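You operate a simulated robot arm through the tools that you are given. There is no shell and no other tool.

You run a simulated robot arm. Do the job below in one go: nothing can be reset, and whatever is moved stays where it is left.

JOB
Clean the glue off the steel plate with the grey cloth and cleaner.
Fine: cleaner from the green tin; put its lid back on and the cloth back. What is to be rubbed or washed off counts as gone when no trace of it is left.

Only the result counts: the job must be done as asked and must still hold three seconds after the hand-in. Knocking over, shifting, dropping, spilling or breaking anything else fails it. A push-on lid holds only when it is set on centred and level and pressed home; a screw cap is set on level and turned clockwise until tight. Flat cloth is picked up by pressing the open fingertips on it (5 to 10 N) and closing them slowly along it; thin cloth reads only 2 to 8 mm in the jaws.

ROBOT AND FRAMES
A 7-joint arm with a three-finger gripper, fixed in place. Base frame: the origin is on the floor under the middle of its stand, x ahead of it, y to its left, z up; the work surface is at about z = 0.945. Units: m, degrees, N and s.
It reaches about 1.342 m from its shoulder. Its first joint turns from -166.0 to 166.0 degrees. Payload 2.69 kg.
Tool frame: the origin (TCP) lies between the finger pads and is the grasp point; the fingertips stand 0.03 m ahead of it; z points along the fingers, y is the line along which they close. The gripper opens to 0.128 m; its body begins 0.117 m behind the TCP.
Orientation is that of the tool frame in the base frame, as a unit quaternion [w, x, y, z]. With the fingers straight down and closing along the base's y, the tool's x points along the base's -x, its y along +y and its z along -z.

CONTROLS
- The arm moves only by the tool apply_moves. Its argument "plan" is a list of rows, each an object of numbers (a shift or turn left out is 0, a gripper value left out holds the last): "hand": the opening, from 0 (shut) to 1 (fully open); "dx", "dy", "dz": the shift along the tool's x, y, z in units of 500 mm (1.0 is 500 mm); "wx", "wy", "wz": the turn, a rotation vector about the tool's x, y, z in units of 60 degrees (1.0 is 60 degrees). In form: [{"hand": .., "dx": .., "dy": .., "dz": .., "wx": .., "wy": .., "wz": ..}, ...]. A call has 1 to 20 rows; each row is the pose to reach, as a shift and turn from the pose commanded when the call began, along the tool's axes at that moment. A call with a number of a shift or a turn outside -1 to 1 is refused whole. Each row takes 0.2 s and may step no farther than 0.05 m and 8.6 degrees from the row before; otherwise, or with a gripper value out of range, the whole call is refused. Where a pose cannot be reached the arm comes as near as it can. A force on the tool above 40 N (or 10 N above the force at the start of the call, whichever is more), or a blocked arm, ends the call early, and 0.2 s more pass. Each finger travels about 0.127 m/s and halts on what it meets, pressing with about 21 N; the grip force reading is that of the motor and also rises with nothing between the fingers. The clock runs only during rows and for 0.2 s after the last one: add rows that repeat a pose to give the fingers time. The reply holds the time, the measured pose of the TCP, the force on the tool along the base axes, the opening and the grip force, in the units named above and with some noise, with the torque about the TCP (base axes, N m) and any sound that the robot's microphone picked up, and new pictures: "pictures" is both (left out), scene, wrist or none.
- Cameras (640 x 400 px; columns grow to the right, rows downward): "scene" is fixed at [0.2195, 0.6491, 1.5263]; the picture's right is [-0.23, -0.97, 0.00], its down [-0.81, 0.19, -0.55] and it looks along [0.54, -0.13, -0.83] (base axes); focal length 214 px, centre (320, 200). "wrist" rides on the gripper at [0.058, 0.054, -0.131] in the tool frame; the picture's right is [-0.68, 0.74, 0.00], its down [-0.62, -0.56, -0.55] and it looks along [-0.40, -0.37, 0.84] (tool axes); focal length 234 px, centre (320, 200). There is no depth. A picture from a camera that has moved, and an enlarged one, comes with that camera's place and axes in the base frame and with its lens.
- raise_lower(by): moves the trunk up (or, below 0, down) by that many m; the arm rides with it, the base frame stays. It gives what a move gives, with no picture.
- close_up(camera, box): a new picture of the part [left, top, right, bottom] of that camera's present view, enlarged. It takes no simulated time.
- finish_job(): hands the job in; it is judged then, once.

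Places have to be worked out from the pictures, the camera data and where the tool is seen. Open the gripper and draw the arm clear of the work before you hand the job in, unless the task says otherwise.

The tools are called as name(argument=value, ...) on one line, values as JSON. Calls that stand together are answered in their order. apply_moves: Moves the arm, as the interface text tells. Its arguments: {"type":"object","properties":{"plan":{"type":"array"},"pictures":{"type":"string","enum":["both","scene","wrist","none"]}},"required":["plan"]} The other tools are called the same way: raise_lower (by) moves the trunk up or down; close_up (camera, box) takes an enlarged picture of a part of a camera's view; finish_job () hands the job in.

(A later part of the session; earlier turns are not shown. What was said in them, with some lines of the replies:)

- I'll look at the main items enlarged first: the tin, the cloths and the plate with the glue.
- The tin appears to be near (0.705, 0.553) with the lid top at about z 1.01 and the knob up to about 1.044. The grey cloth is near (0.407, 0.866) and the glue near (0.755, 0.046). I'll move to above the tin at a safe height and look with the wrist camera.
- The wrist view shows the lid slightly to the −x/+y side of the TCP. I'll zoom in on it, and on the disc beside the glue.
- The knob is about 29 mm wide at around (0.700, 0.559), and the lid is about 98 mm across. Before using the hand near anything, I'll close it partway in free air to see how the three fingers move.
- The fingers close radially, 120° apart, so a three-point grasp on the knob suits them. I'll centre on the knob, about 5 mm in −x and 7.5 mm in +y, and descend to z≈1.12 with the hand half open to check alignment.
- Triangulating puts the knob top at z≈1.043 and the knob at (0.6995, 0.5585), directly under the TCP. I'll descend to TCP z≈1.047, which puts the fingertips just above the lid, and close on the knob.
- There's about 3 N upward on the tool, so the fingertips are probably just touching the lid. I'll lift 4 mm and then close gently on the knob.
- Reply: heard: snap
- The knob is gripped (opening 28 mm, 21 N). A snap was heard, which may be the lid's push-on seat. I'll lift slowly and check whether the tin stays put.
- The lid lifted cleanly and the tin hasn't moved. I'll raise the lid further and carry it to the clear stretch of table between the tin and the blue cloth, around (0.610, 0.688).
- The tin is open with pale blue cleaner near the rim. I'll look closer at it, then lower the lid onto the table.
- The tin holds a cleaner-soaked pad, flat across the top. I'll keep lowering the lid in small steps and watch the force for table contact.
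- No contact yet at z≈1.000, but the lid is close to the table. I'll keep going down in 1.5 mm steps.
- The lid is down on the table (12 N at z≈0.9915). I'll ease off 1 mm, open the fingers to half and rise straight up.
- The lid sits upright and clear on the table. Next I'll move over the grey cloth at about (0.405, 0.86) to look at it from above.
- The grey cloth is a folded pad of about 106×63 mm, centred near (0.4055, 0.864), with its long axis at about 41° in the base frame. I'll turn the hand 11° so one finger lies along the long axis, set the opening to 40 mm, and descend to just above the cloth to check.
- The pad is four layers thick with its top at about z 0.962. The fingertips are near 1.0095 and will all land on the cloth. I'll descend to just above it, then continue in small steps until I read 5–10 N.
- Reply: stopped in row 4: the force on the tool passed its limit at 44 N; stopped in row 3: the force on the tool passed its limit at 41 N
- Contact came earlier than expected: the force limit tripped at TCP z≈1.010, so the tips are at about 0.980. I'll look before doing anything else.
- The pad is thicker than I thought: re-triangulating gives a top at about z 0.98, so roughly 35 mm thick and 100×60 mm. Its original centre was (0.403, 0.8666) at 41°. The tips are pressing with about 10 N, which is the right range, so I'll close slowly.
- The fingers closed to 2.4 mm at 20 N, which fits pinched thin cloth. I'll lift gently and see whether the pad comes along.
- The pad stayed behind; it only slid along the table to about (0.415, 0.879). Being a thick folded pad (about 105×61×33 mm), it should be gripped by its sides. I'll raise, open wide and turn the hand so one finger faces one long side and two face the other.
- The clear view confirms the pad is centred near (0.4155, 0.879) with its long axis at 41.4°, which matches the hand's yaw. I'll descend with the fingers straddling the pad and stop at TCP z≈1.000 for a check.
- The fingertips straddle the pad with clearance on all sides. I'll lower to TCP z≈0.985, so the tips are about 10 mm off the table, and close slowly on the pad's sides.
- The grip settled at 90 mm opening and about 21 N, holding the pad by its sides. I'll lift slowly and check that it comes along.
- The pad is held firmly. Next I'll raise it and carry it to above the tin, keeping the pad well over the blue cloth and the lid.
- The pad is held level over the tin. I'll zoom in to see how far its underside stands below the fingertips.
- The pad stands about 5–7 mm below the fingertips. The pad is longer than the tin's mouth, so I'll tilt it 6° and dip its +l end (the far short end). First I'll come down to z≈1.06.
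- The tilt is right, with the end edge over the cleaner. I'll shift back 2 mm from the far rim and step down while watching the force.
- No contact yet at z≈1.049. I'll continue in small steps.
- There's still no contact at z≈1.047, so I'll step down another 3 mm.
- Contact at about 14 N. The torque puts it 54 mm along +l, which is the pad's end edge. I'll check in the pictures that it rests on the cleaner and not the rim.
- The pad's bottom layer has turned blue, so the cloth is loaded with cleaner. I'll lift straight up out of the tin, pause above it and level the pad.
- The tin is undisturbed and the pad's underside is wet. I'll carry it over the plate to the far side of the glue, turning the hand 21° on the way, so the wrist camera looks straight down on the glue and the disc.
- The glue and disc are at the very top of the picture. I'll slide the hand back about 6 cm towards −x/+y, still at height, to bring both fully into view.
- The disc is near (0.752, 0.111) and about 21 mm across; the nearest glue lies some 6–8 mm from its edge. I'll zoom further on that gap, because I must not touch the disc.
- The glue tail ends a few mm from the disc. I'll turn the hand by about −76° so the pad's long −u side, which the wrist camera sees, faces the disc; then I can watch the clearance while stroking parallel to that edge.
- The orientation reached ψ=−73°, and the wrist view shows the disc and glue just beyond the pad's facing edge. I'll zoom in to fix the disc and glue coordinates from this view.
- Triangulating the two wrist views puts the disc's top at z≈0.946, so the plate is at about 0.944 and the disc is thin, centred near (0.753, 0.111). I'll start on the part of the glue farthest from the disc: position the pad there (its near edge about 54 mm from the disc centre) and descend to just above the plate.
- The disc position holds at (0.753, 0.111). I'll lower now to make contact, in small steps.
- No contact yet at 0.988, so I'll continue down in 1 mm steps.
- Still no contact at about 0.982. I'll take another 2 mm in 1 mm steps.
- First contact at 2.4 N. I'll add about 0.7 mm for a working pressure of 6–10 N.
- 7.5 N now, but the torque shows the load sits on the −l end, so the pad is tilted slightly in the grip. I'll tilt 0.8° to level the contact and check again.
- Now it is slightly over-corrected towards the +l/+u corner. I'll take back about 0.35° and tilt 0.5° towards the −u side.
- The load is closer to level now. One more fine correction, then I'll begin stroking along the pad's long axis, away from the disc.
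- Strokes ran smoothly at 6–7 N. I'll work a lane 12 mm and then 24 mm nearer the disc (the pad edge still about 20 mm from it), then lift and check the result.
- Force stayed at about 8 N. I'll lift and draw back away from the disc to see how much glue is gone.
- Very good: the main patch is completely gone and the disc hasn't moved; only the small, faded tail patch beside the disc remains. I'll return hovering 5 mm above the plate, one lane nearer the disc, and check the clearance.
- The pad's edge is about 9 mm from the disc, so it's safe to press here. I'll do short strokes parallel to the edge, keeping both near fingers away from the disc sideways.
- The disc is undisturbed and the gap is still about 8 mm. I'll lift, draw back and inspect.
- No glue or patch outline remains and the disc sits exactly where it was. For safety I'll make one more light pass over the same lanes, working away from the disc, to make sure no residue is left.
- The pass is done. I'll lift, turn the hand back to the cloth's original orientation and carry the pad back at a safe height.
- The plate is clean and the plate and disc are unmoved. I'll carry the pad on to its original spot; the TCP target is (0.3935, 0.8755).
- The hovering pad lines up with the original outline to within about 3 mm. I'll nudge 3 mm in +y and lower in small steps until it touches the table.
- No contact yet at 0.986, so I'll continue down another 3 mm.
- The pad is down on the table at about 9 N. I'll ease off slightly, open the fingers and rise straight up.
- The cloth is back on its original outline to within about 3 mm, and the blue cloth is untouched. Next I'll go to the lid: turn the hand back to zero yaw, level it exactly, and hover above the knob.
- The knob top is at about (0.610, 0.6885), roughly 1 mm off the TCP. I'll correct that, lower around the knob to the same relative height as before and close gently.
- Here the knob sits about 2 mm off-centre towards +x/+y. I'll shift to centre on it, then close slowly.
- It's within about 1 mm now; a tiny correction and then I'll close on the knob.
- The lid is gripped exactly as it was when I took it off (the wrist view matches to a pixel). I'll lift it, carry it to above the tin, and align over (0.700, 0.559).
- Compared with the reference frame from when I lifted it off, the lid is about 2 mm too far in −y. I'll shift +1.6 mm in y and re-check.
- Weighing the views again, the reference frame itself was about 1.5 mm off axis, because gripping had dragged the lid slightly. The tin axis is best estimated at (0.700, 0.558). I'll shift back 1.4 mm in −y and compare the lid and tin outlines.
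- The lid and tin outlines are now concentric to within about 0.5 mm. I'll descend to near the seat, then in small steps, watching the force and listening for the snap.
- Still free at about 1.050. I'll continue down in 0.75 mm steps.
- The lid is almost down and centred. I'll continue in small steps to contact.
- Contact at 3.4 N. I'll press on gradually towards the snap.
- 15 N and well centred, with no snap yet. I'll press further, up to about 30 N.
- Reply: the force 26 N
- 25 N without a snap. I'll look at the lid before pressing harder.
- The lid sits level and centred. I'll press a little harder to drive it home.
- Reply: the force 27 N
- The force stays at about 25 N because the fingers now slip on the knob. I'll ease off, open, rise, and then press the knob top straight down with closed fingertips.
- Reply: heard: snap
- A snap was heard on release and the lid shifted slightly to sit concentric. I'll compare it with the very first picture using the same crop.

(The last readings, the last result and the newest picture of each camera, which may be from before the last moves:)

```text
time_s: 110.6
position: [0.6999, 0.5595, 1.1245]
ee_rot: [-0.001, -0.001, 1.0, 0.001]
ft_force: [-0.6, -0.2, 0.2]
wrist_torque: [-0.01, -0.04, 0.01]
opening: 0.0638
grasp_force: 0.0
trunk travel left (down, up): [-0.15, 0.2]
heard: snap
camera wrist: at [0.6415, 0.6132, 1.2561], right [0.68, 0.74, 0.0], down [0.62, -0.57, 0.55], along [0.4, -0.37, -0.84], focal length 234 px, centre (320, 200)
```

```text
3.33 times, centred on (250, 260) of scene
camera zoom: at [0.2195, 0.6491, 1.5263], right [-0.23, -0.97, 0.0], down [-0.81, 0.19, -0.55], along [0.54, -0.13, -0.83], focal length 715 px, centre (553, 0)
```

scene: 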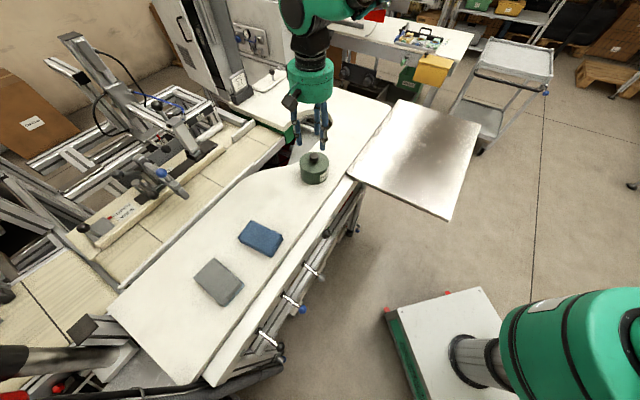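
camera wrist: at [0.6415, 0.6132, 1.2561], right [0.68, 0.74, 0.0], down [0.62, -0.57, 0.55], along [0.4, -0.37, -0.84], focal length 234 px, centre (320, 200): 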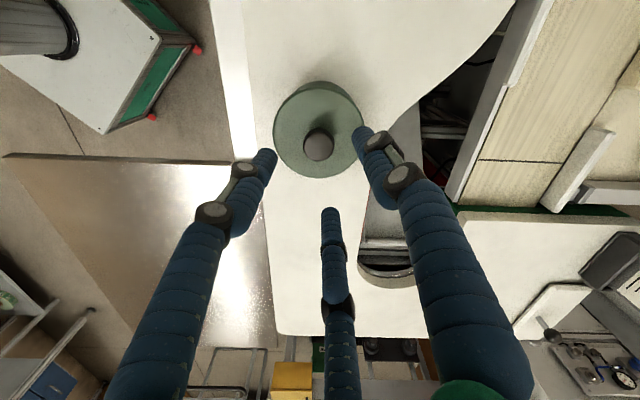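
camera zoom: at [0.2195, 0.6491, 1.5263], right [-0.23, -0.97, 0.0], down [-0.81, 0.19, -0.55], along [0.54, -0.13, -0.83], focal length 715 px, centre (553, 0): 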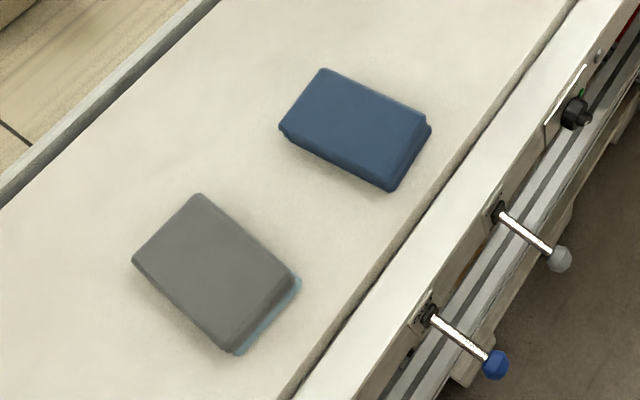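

The lid sits level and no higher than originally, and everything else is in place. To be certain it's home, I'll close the fingertips and press straight down on the knob with moderate force.

apply_moves(plan=[{"hand": 0.3}, {"hand": 0.1}, {"hand": 0.0}, {"hand": 0.0}, {"hand": 0.0, "dz": 0.03}, {"hand": 0.0, "dz": 0.06}, {"hand": 0.0, "dz": 0.085}, {"hand": 0.0, "dz": 0.085}], pictures="none")

close_up(camera="scene", box=[290, 130, 340, 190])

close_up(camera="wrist", box=[240, 100, 400, 200])

```text
time_s: 112.4
position: [0.7009, 0.5586, 1.0808]
ee_rot: [0.0, 0.0, 1.0, 0.001]
ft_force: [0.8, -0.4, -1.2]
wrist_torque: [0.01, 0.05, 0.01]
opening: 0.0025
grasp_force: 21.1
trunk travel left (down, up): [-0.15, 0.2]
```

```text
6.67 times, centred on (315, 160) of scene
camera zoom: at [0.2195, 0.6491, 1.5263], right [-0.23, -0.97, 0.0], down [-0.81, 0.19, -0.55], along [0.54, -0.13, -0.83], focal length 1430 px, centre (353, 467)
```

zoom: 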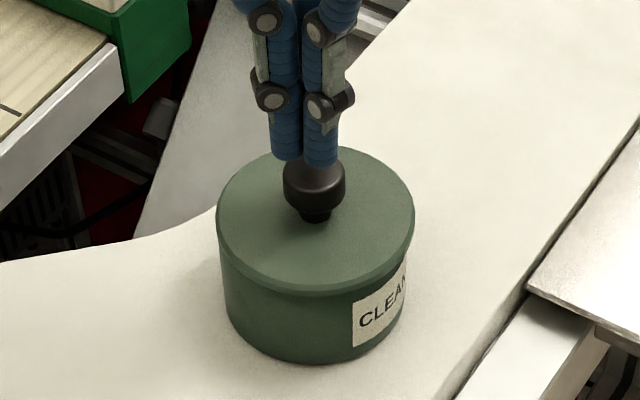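

```text
4.00 times, centred on (320, 150) of wrist
camera zoom: at [0.643, 0.6137, 1.2135], right [0.68, 0.74, 0.0], down [0.62, -0.57, 0.55], along [0.4, -0.37, -0.84], focal length 937 px, centre (320, 400)
```

zoom: 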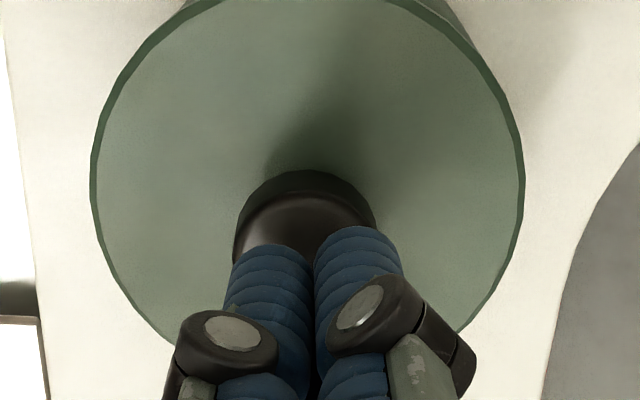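

The fingertip cluster is about 2 mm too far in +y. I'll correct that and press down in small steps.

apply_moves(plan=[{"hand": 0.0, "dy": -0.0044}, {"hand": 0.0, "dy": -0.0044, "dz": 0.006}, {"hand": 0.0, "dy": -0.0044, "dz": 0.01}, {"hand": 0.0, "dy": -0.0044, "dz": 0.01}], pictures="none")

```text
time_s: 113.4
position: [0.7008, 0.5576, 1.0762]
ee_rot: [0.0, 0.0, 1.0, 0.001]
ft_force: [0.4, -0.8, -0.4]
wrist_torque: [0.0, 0.0, -0.05]
opening: 0.0023
grasp_force: 21.1
trunk travel left (down, up): [-0.15, 0.2]
```

apply_moves(plan=[{"hand": 0.0, "dz": 0.002}, {"hand": 0.0, "dz": 0.004}, {"hand": 0.0, "dz": 0.006}, {"hand": 0.0, "dz": 0.006}], pictures="none")

```text
time_s: 114.4
position: [0.6996, 0.557, 1.0724]
ee_rot: [-0.001, -0.001, 1.0, 0.001]
ft_force: [-0.6, 0.0, 0.7]
wrist_torque: [-0.01, -0.03, 0.02]
opening: 0.0024
grasp_force: 20.8
trunk travel left (down, up): [-0.15, 0.2]
```

Nearly touching; the knob top should be right here. I'll continue in 0.5 mm steps.

apply_moves(plan=[{"hand": 0.0, "dz": 0.001}, {"hand": 0.0, "dz": 0.002}, {"hand": 0.0, "dz": 0.003}, {"hand": 0.0, "dz": 0.003}], pictures="none")

```text
time_s: 115.4
position: [0.6999, 0.5566, 1.0711]
ee_rot: [-0.002, 0.0, 1.0, 0.0]
ft_force: [0.3, 0.4, -0.4]
wrist_torque: [0.02, -0.02, 0.0]
opening: 0.0024
grasp_force: 20.9
trunk travel left (down, up): [-0.15, 0.2]
```

apply_moves(plan=[{"hand": 0.0, "dz": 0.001}, {"hand": 0.0, "dz": 0.002}, {"hand": 0.0, "dz": 0.003}, {"hand": 0.0, "dz": 0.003}], pictures="none")

close_up(camera="scene", box=[290, 130, 340, 190])

```text
time_s: 116.4
position: [0.6998, 0.5575, 1.0712]
ee_rot: [-0.001, -0.001, 1.0, 0.001]
ft_force: [-0.4, -0.4, 2.7]
wrist_torque: [0.0, -0.01, -0.01]
opening: 0.0058
grasp_force: 21.2
trunk travel left (down, up): [-0.15, 0.2]
```

```text
6.67 times, centred on (315, 160) of scene
camera zoom: at [0.2195, 0.6491, 1.5263], right [-0.23, -0.97, 0.0], down [-0.81, 0.19, -0.55], along [0.54, -0.13, -0.83], focal length 1430 px, centre (353, 467)
```

zoom: 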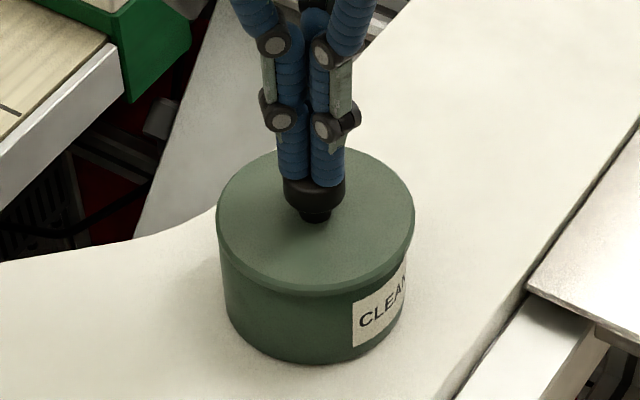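

Contact at 2.7 N, well centred. I'll press on gently.

apply_moves(plan=[{"hand": 0.0, "dz": 0.001}, {"hand": 0.0, "dz": 0.002}, {"hand": 0.0, "dz": 0.003}, {"hand": 0.0, "dz": 0.003}], pictures="none")

```text
time_s: 117.4
position: [0.6997, 0.5566, 1.0697]
ee_rot: [-0.001, 0.0, 1.0, 0.002]
ft_force: [2.5, 4.1, 14.0]
wrist_torque: [0.12, -0.02, 0.01]
opening: 0.0059
grasp_force: 20.7
trunk travel left (down, up): [-0.15, 0.2]
```

14 N and stable. I'll take one more increment to about 25 N.

apply_moves(plan=[{"hand": 0.0, "dz": 0.001}, {"hand": 0.0, "dz": 0.002}, {"hand": 0.0, "dz": 0.003}, {"hand": 0.0, "dz": 0.003}], pictures="none")

```text
time_s: 118.4
position: [0.7009, 0.5578, 1.0693]
ee_rot: [0.0, -0.001, 1.0, 0.002]
ft_force: [10.7, 5.8, 30.1]
wrist_torque: [0.13, -0.26, 0.0]
opening: 0.006
grasp_force: 20.5
trunk travel left (down, up): [-0.15, 0.2]
```

30 N down on the knob and nothing gives, so the lid is home (no new sound). I'll unload straight up, clear the tin and check the result.

apply_moves(plan=[{"hand": 0.0, "dz": -0.003}, {"hand": 0.0, "dz": -0.008}, {"hand": 0.0, "dz": -0.02}, {"hand": 0.0, "dz": -0.06}, {"hand": 0.0, "dz": -0.14}, {"hand": 0.2, "dz": -0.22}, {"hand": 0.5, "dz": -0.3}, {"hand": 0.5, "dz": -0.3}], pictures="both")

close_up(camera="scene", box=[270, 130, 370, 193])

close_up(camera="wrist", box=[252, 50, 392, 140])

```text
time_s: 120.2
position: [0.6986, 0.5544, 1.2169]
ee_rot: [-0.001, -0.001, 1.0, 0.0]
ft_force: [-0.1, -0.5, 0.7]
wrist_torque: [0.05, -0.04, 0.04]
opening: 0.0641
grasp_force: 0.0
trunk travel left (down, up): [-0.15, 0.2]
camera wrist: at [0.6402, 0.6093, 1.3488], right [0.68, 0.74, 0.0], down [0.62, -0.57, 0.55], along [0.4, -0.37, -0.84], focal length 234 px, centre (320, 200)
```

scene: 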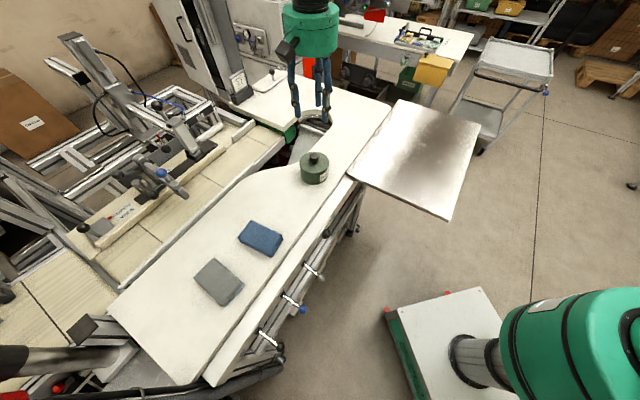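
wrist: 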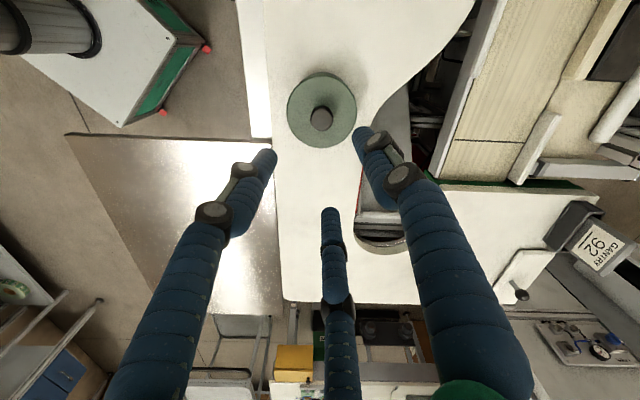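

```text
6.35 times, centred on (320, 162) of scene
camera zoom: at [0.2195, 0.6491, 1.5263], right [-0.23, -0.97, 0.0], down [-0.81, 0.19, -0.55], along [0.54, -0.13, -0.83], focal length 1362 px, centre (320, 444)
```

zoom: 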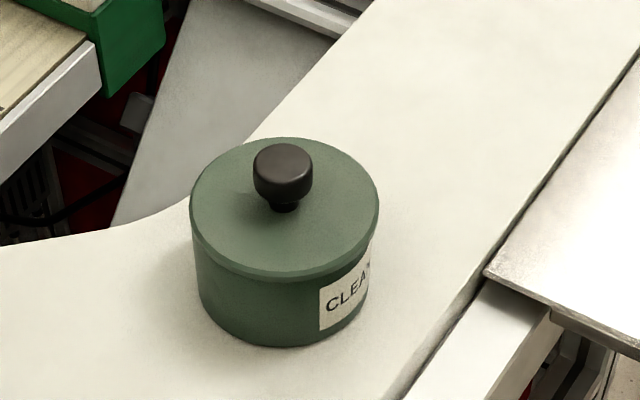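

```text
4.44 times, centred on (322, 95) of wrist
camera zoom: at [0.6402, 0.6093, 1.3488], right [0.68, 0.74, 0.0], down [0.62, -0.57, 0.55], along [0.4, -0.37, -0.84], focal length 1041 px, centre (311, 667)
```

zoom: 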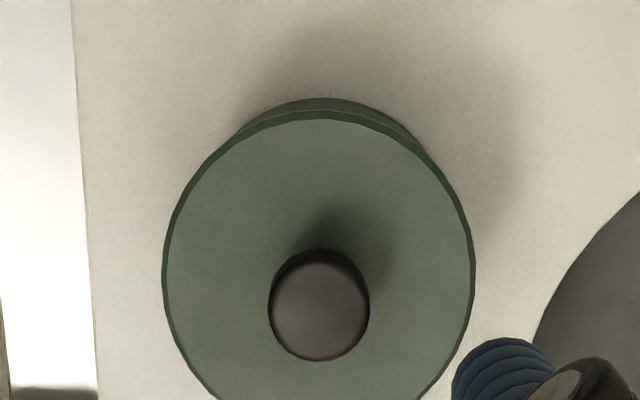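

Compared with the first picture, the lid looks shifted a few mm towards −x/−y relative to the tin, because the visible crescent of the tin is no longer symmetric. I'll zoom in to check before deciding.

close_up(camera="scene", box=[295, 145, 335, 188])

close_up(camera="wrist", box=[272, 60, 372, 150])

```text
9.30 times, centred on (315, 166) of scene
camera zoom: at [0.2195, 0.6491, 1.5263], right [-0.23, -0.97, 0.0], down [-0.81, 0.19, -0.55], along [0.54, -0.13, -0.83], focal length 1995 px, centre (366, 512)
```

zoom: 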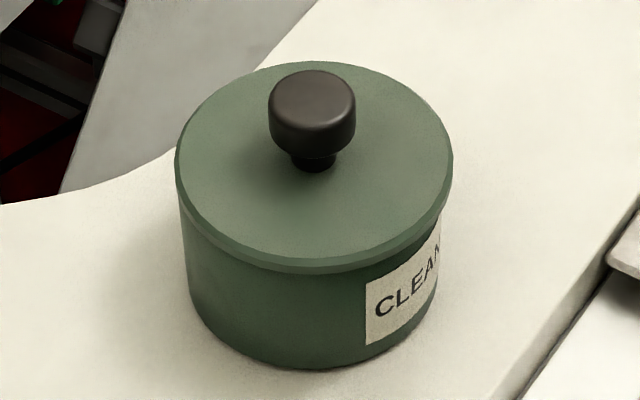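

```text
4.44 times, centred on (322, 105) of wrist
camera zoom: at [0.6402, 0.6093, 1.3488], right [0.68, 0.74, 0.0], down [0.62, -0.57, 0.55], along [0.4, -0.37, -0.84], focal length 1041 px, centre (311, 622)
```

zoom: 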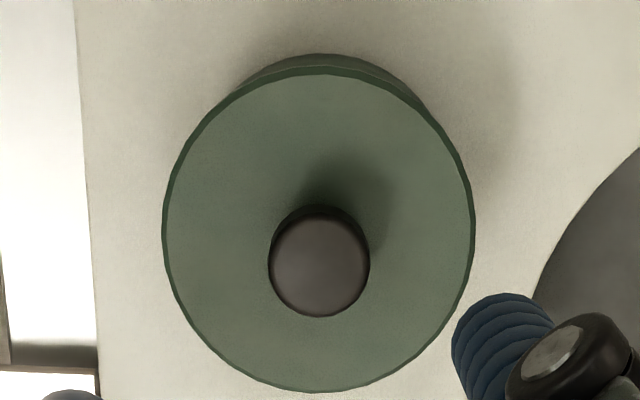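

Two state changes were audible: one snap when the lid came off and one when it went back on, which suggests it's latched. I'd still like to measure the centring more accurately, so I'll zoom in on the crescent between lid and tin.

close_up(camera="wrist", box=[282, 62, 362, 112])

close_up(camera="scene", box=[298, 160, 332, 188])

```text
8.00 times, centred on (322, 87) of wrist
camera zoom: at [0.6402, 0.6093, 1.3488], right [0.68, 0.74, 0.0], down [0.62, -0.57, 0.55], along [0.4, -0.37, -0.84], focal length 1873 px, centre (304, 1104)
```

zoom: 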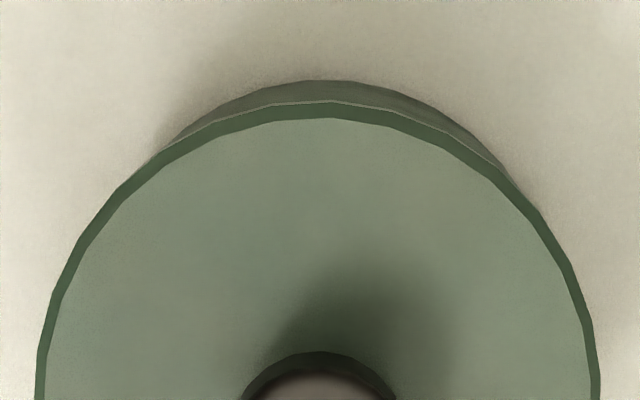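

```text
14.29 times, centred on (315, 174) of scene
camera zoom: at [0.2195, 0.6491, 1.5263], right [-0.23, -0.97, 0.0], down [-0.81, 0.19, -0.55], along [0.54, -0.13, -0.83], focal length 3064 px, centre (391, 571)
```

zoom: 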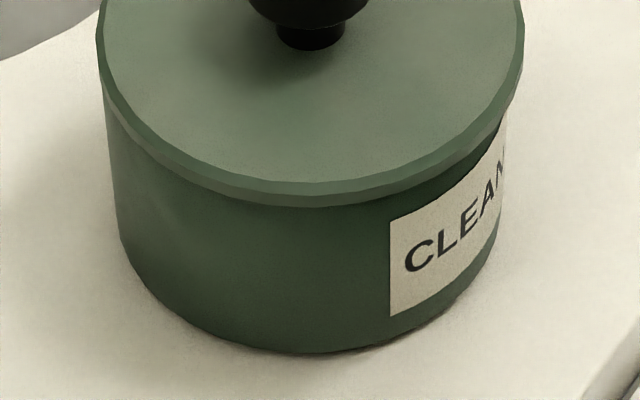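

Measured in both views, the lid is within about 1.4 mm of concentric, level and pressed home at 30 N. I'll open the hand fully and draw the arm back to its starting pose, clear of everything.

apply_moves(plan=[{"hand": 0.7, "dz": -0.06}, {"hand": 1.0, "dx": 0.02, "dy": -0.06, "dz": -0.12}, {"dx": 0.05, "dy": -0.15, "dz": -0.15}, {"dx": 0.08, "dy": -0.24, "dz": -0.18}, {"dx": 0.11, "dy": -0.33, "dz": -0.18}, {"dx": 0.14, "dy": -0.42, "dz": -0.18}, {"dx": 0.17, "dy": -0.51, "dz": -0.18}, {"dx": 0.2, "dy": -0.6, "dz": -0.18}, {"dx": 0.23, "dy": -0.69, "dz": -0.18}, {"dx": 0.26, "dy": -0.78, "dz": -0.18}, {"dx": 0.29, "dy": -0.86, "dz": -0.18}, {"dx": 0.32, "dy": -0.932, "dz": -0.18}, {"dx": 0.32, "dy": -0.932, "dz": -0.18}], pictures="both")

close_up(camera="scene", box=[270, 130, 370, 193])

close_up(camera="scene", box=[340, 90, 500, 230])

close_up(camera="scene", box=[400, 120, 460, 158])

close_up(camera="wrist", box=[300, 0, 560, 250])

```text
time_s: 123.0
position: [0.541, 0.0881, 1.3055]
ee_rot: [-0.001, 0.0, 1.0, 0.001]
ft_force: [-0.2, -0.8, 0.2]
wrist_torque: [0.06, -0.04, 0.01]
opening: 0.128
grasp_force: 0.0
trunk travel left (down, up): [-0.15, 0.2]
camera wrist: at [0.4834, 0.1438, 1.4375], right [0.68, 0.74, 0.0], down [0.62, -0.57, 0.55], along [0.4, -0.37, -0.84], focal length 234 px, centre (320, 200)
```

scene: 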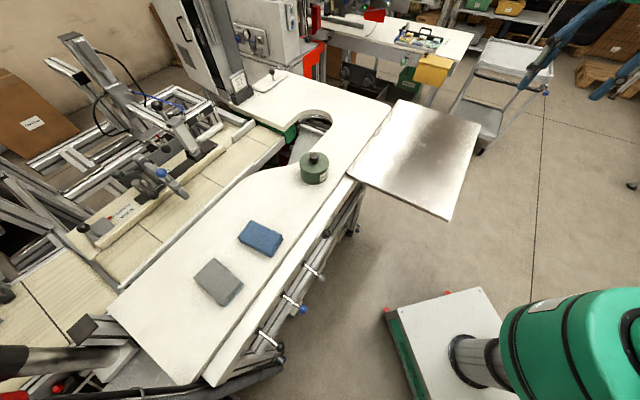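
wrist: 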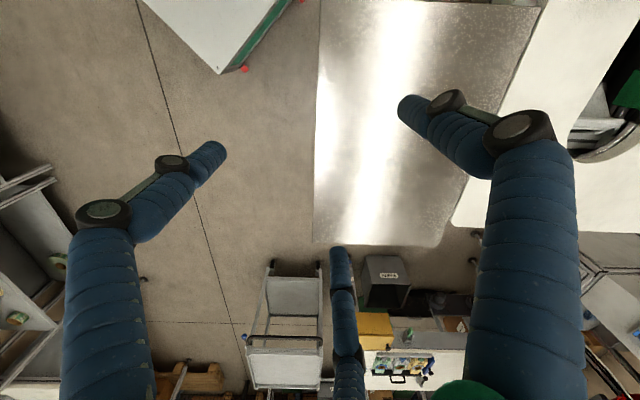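

```text
6.35 times, centred on (320, 162) of scene
camera zoom: at [0.2195, 0.6491, 1.5263], right [-0.23, -0.97, 0.0], down [-0.81, 0.19, -0.55], along [0.54, -0.13, -0.83], focal length 1362 px, centre (320, 444)
```

zoom: 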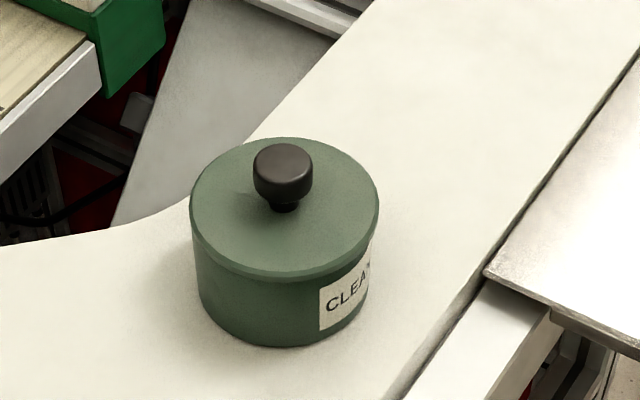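

```text
2.86 times, centred on (420, 160) of scene
camera zoom: at [0.2195, 0.6491, 1.5263], right [-0.23, -0.97, 0.0], down [-0.81, 0.19, -0.55], along [0.54, -0.13, -0.83], focal length 613 px, centre (34, 314)
```

zoom: 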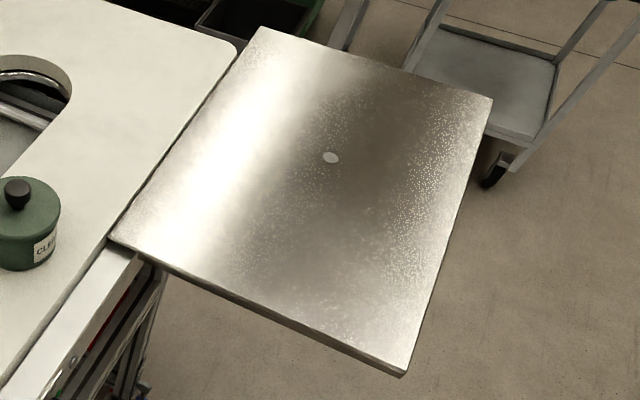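

```text
10.53 times, centred on (430, 139) of scene
camera zoom: at [0.2195, 0.6491, 1.5263], right [-0.23, -0.97, 0.0], down [-0.81, 0.19, -0.55], along [0.54, -0.13, -0.83], focal length 2258 px, centre (-838, 842)
```

zoom: 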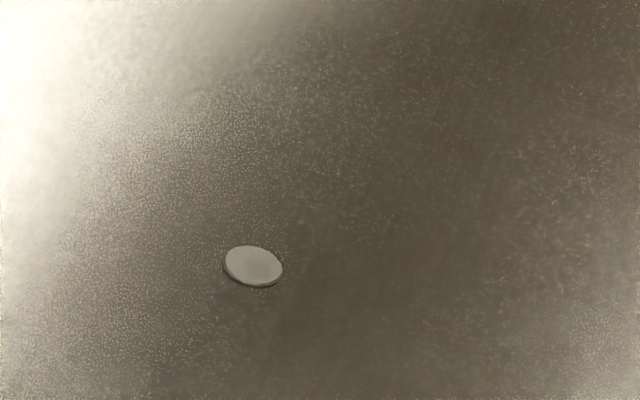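

```text
1.60 times, centred on (430, 125) of wrist
camera zoom: at [0.4834, 0.1438, 1.4375], right [0.68, 0.74, 0.0], down [0.62, -0.57, 0.55], along [0.4, -0.37, -0.84], focal length 375 px, centre (144, 320)
```

zoom: 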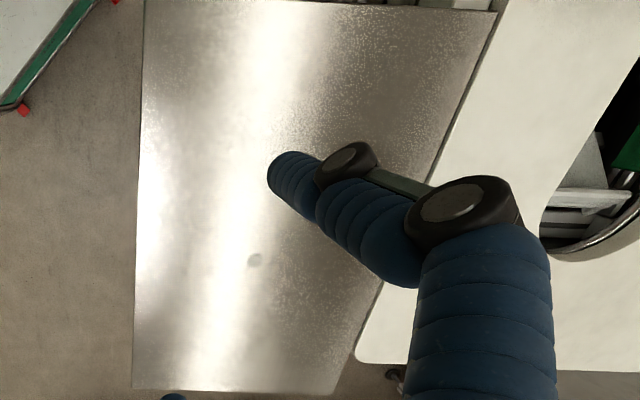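

Final check: the plate is clean with the disc exactly where it was, and the lid is on the tin. Both cloths lie in place, and the arm is clear with the hand open. I'm handing the job in.

finish_job()

```text
The job is handed in.
```

I've handed the job in: the glue is off the steel plate, and no trace shows in the last pictures. I don't have the judge's result.

- **Plate:** The grey cloth, wetted from the green tin, took off both glue patches. The small disc beside the glue looks to be exactly where it started.
- **Tin lid:** The lid is back on. I heard it snap when I let go of it, then pressed the knob down at about 30 N and nothing moved. It sits level, roughly 1.4 mm off centre. The tin itself may have shifted by under 1 mm.
- **Cloth:** The grey cloth is back within about 3 mm of where it lay, with its underside still wet with cleaner. On my first attempt to pick it up I slid it about 17 mm along the table. The blue cloth was not touched.
- **Arm:** The gripper is open and the arm is back at its starting pose, clear of the work.
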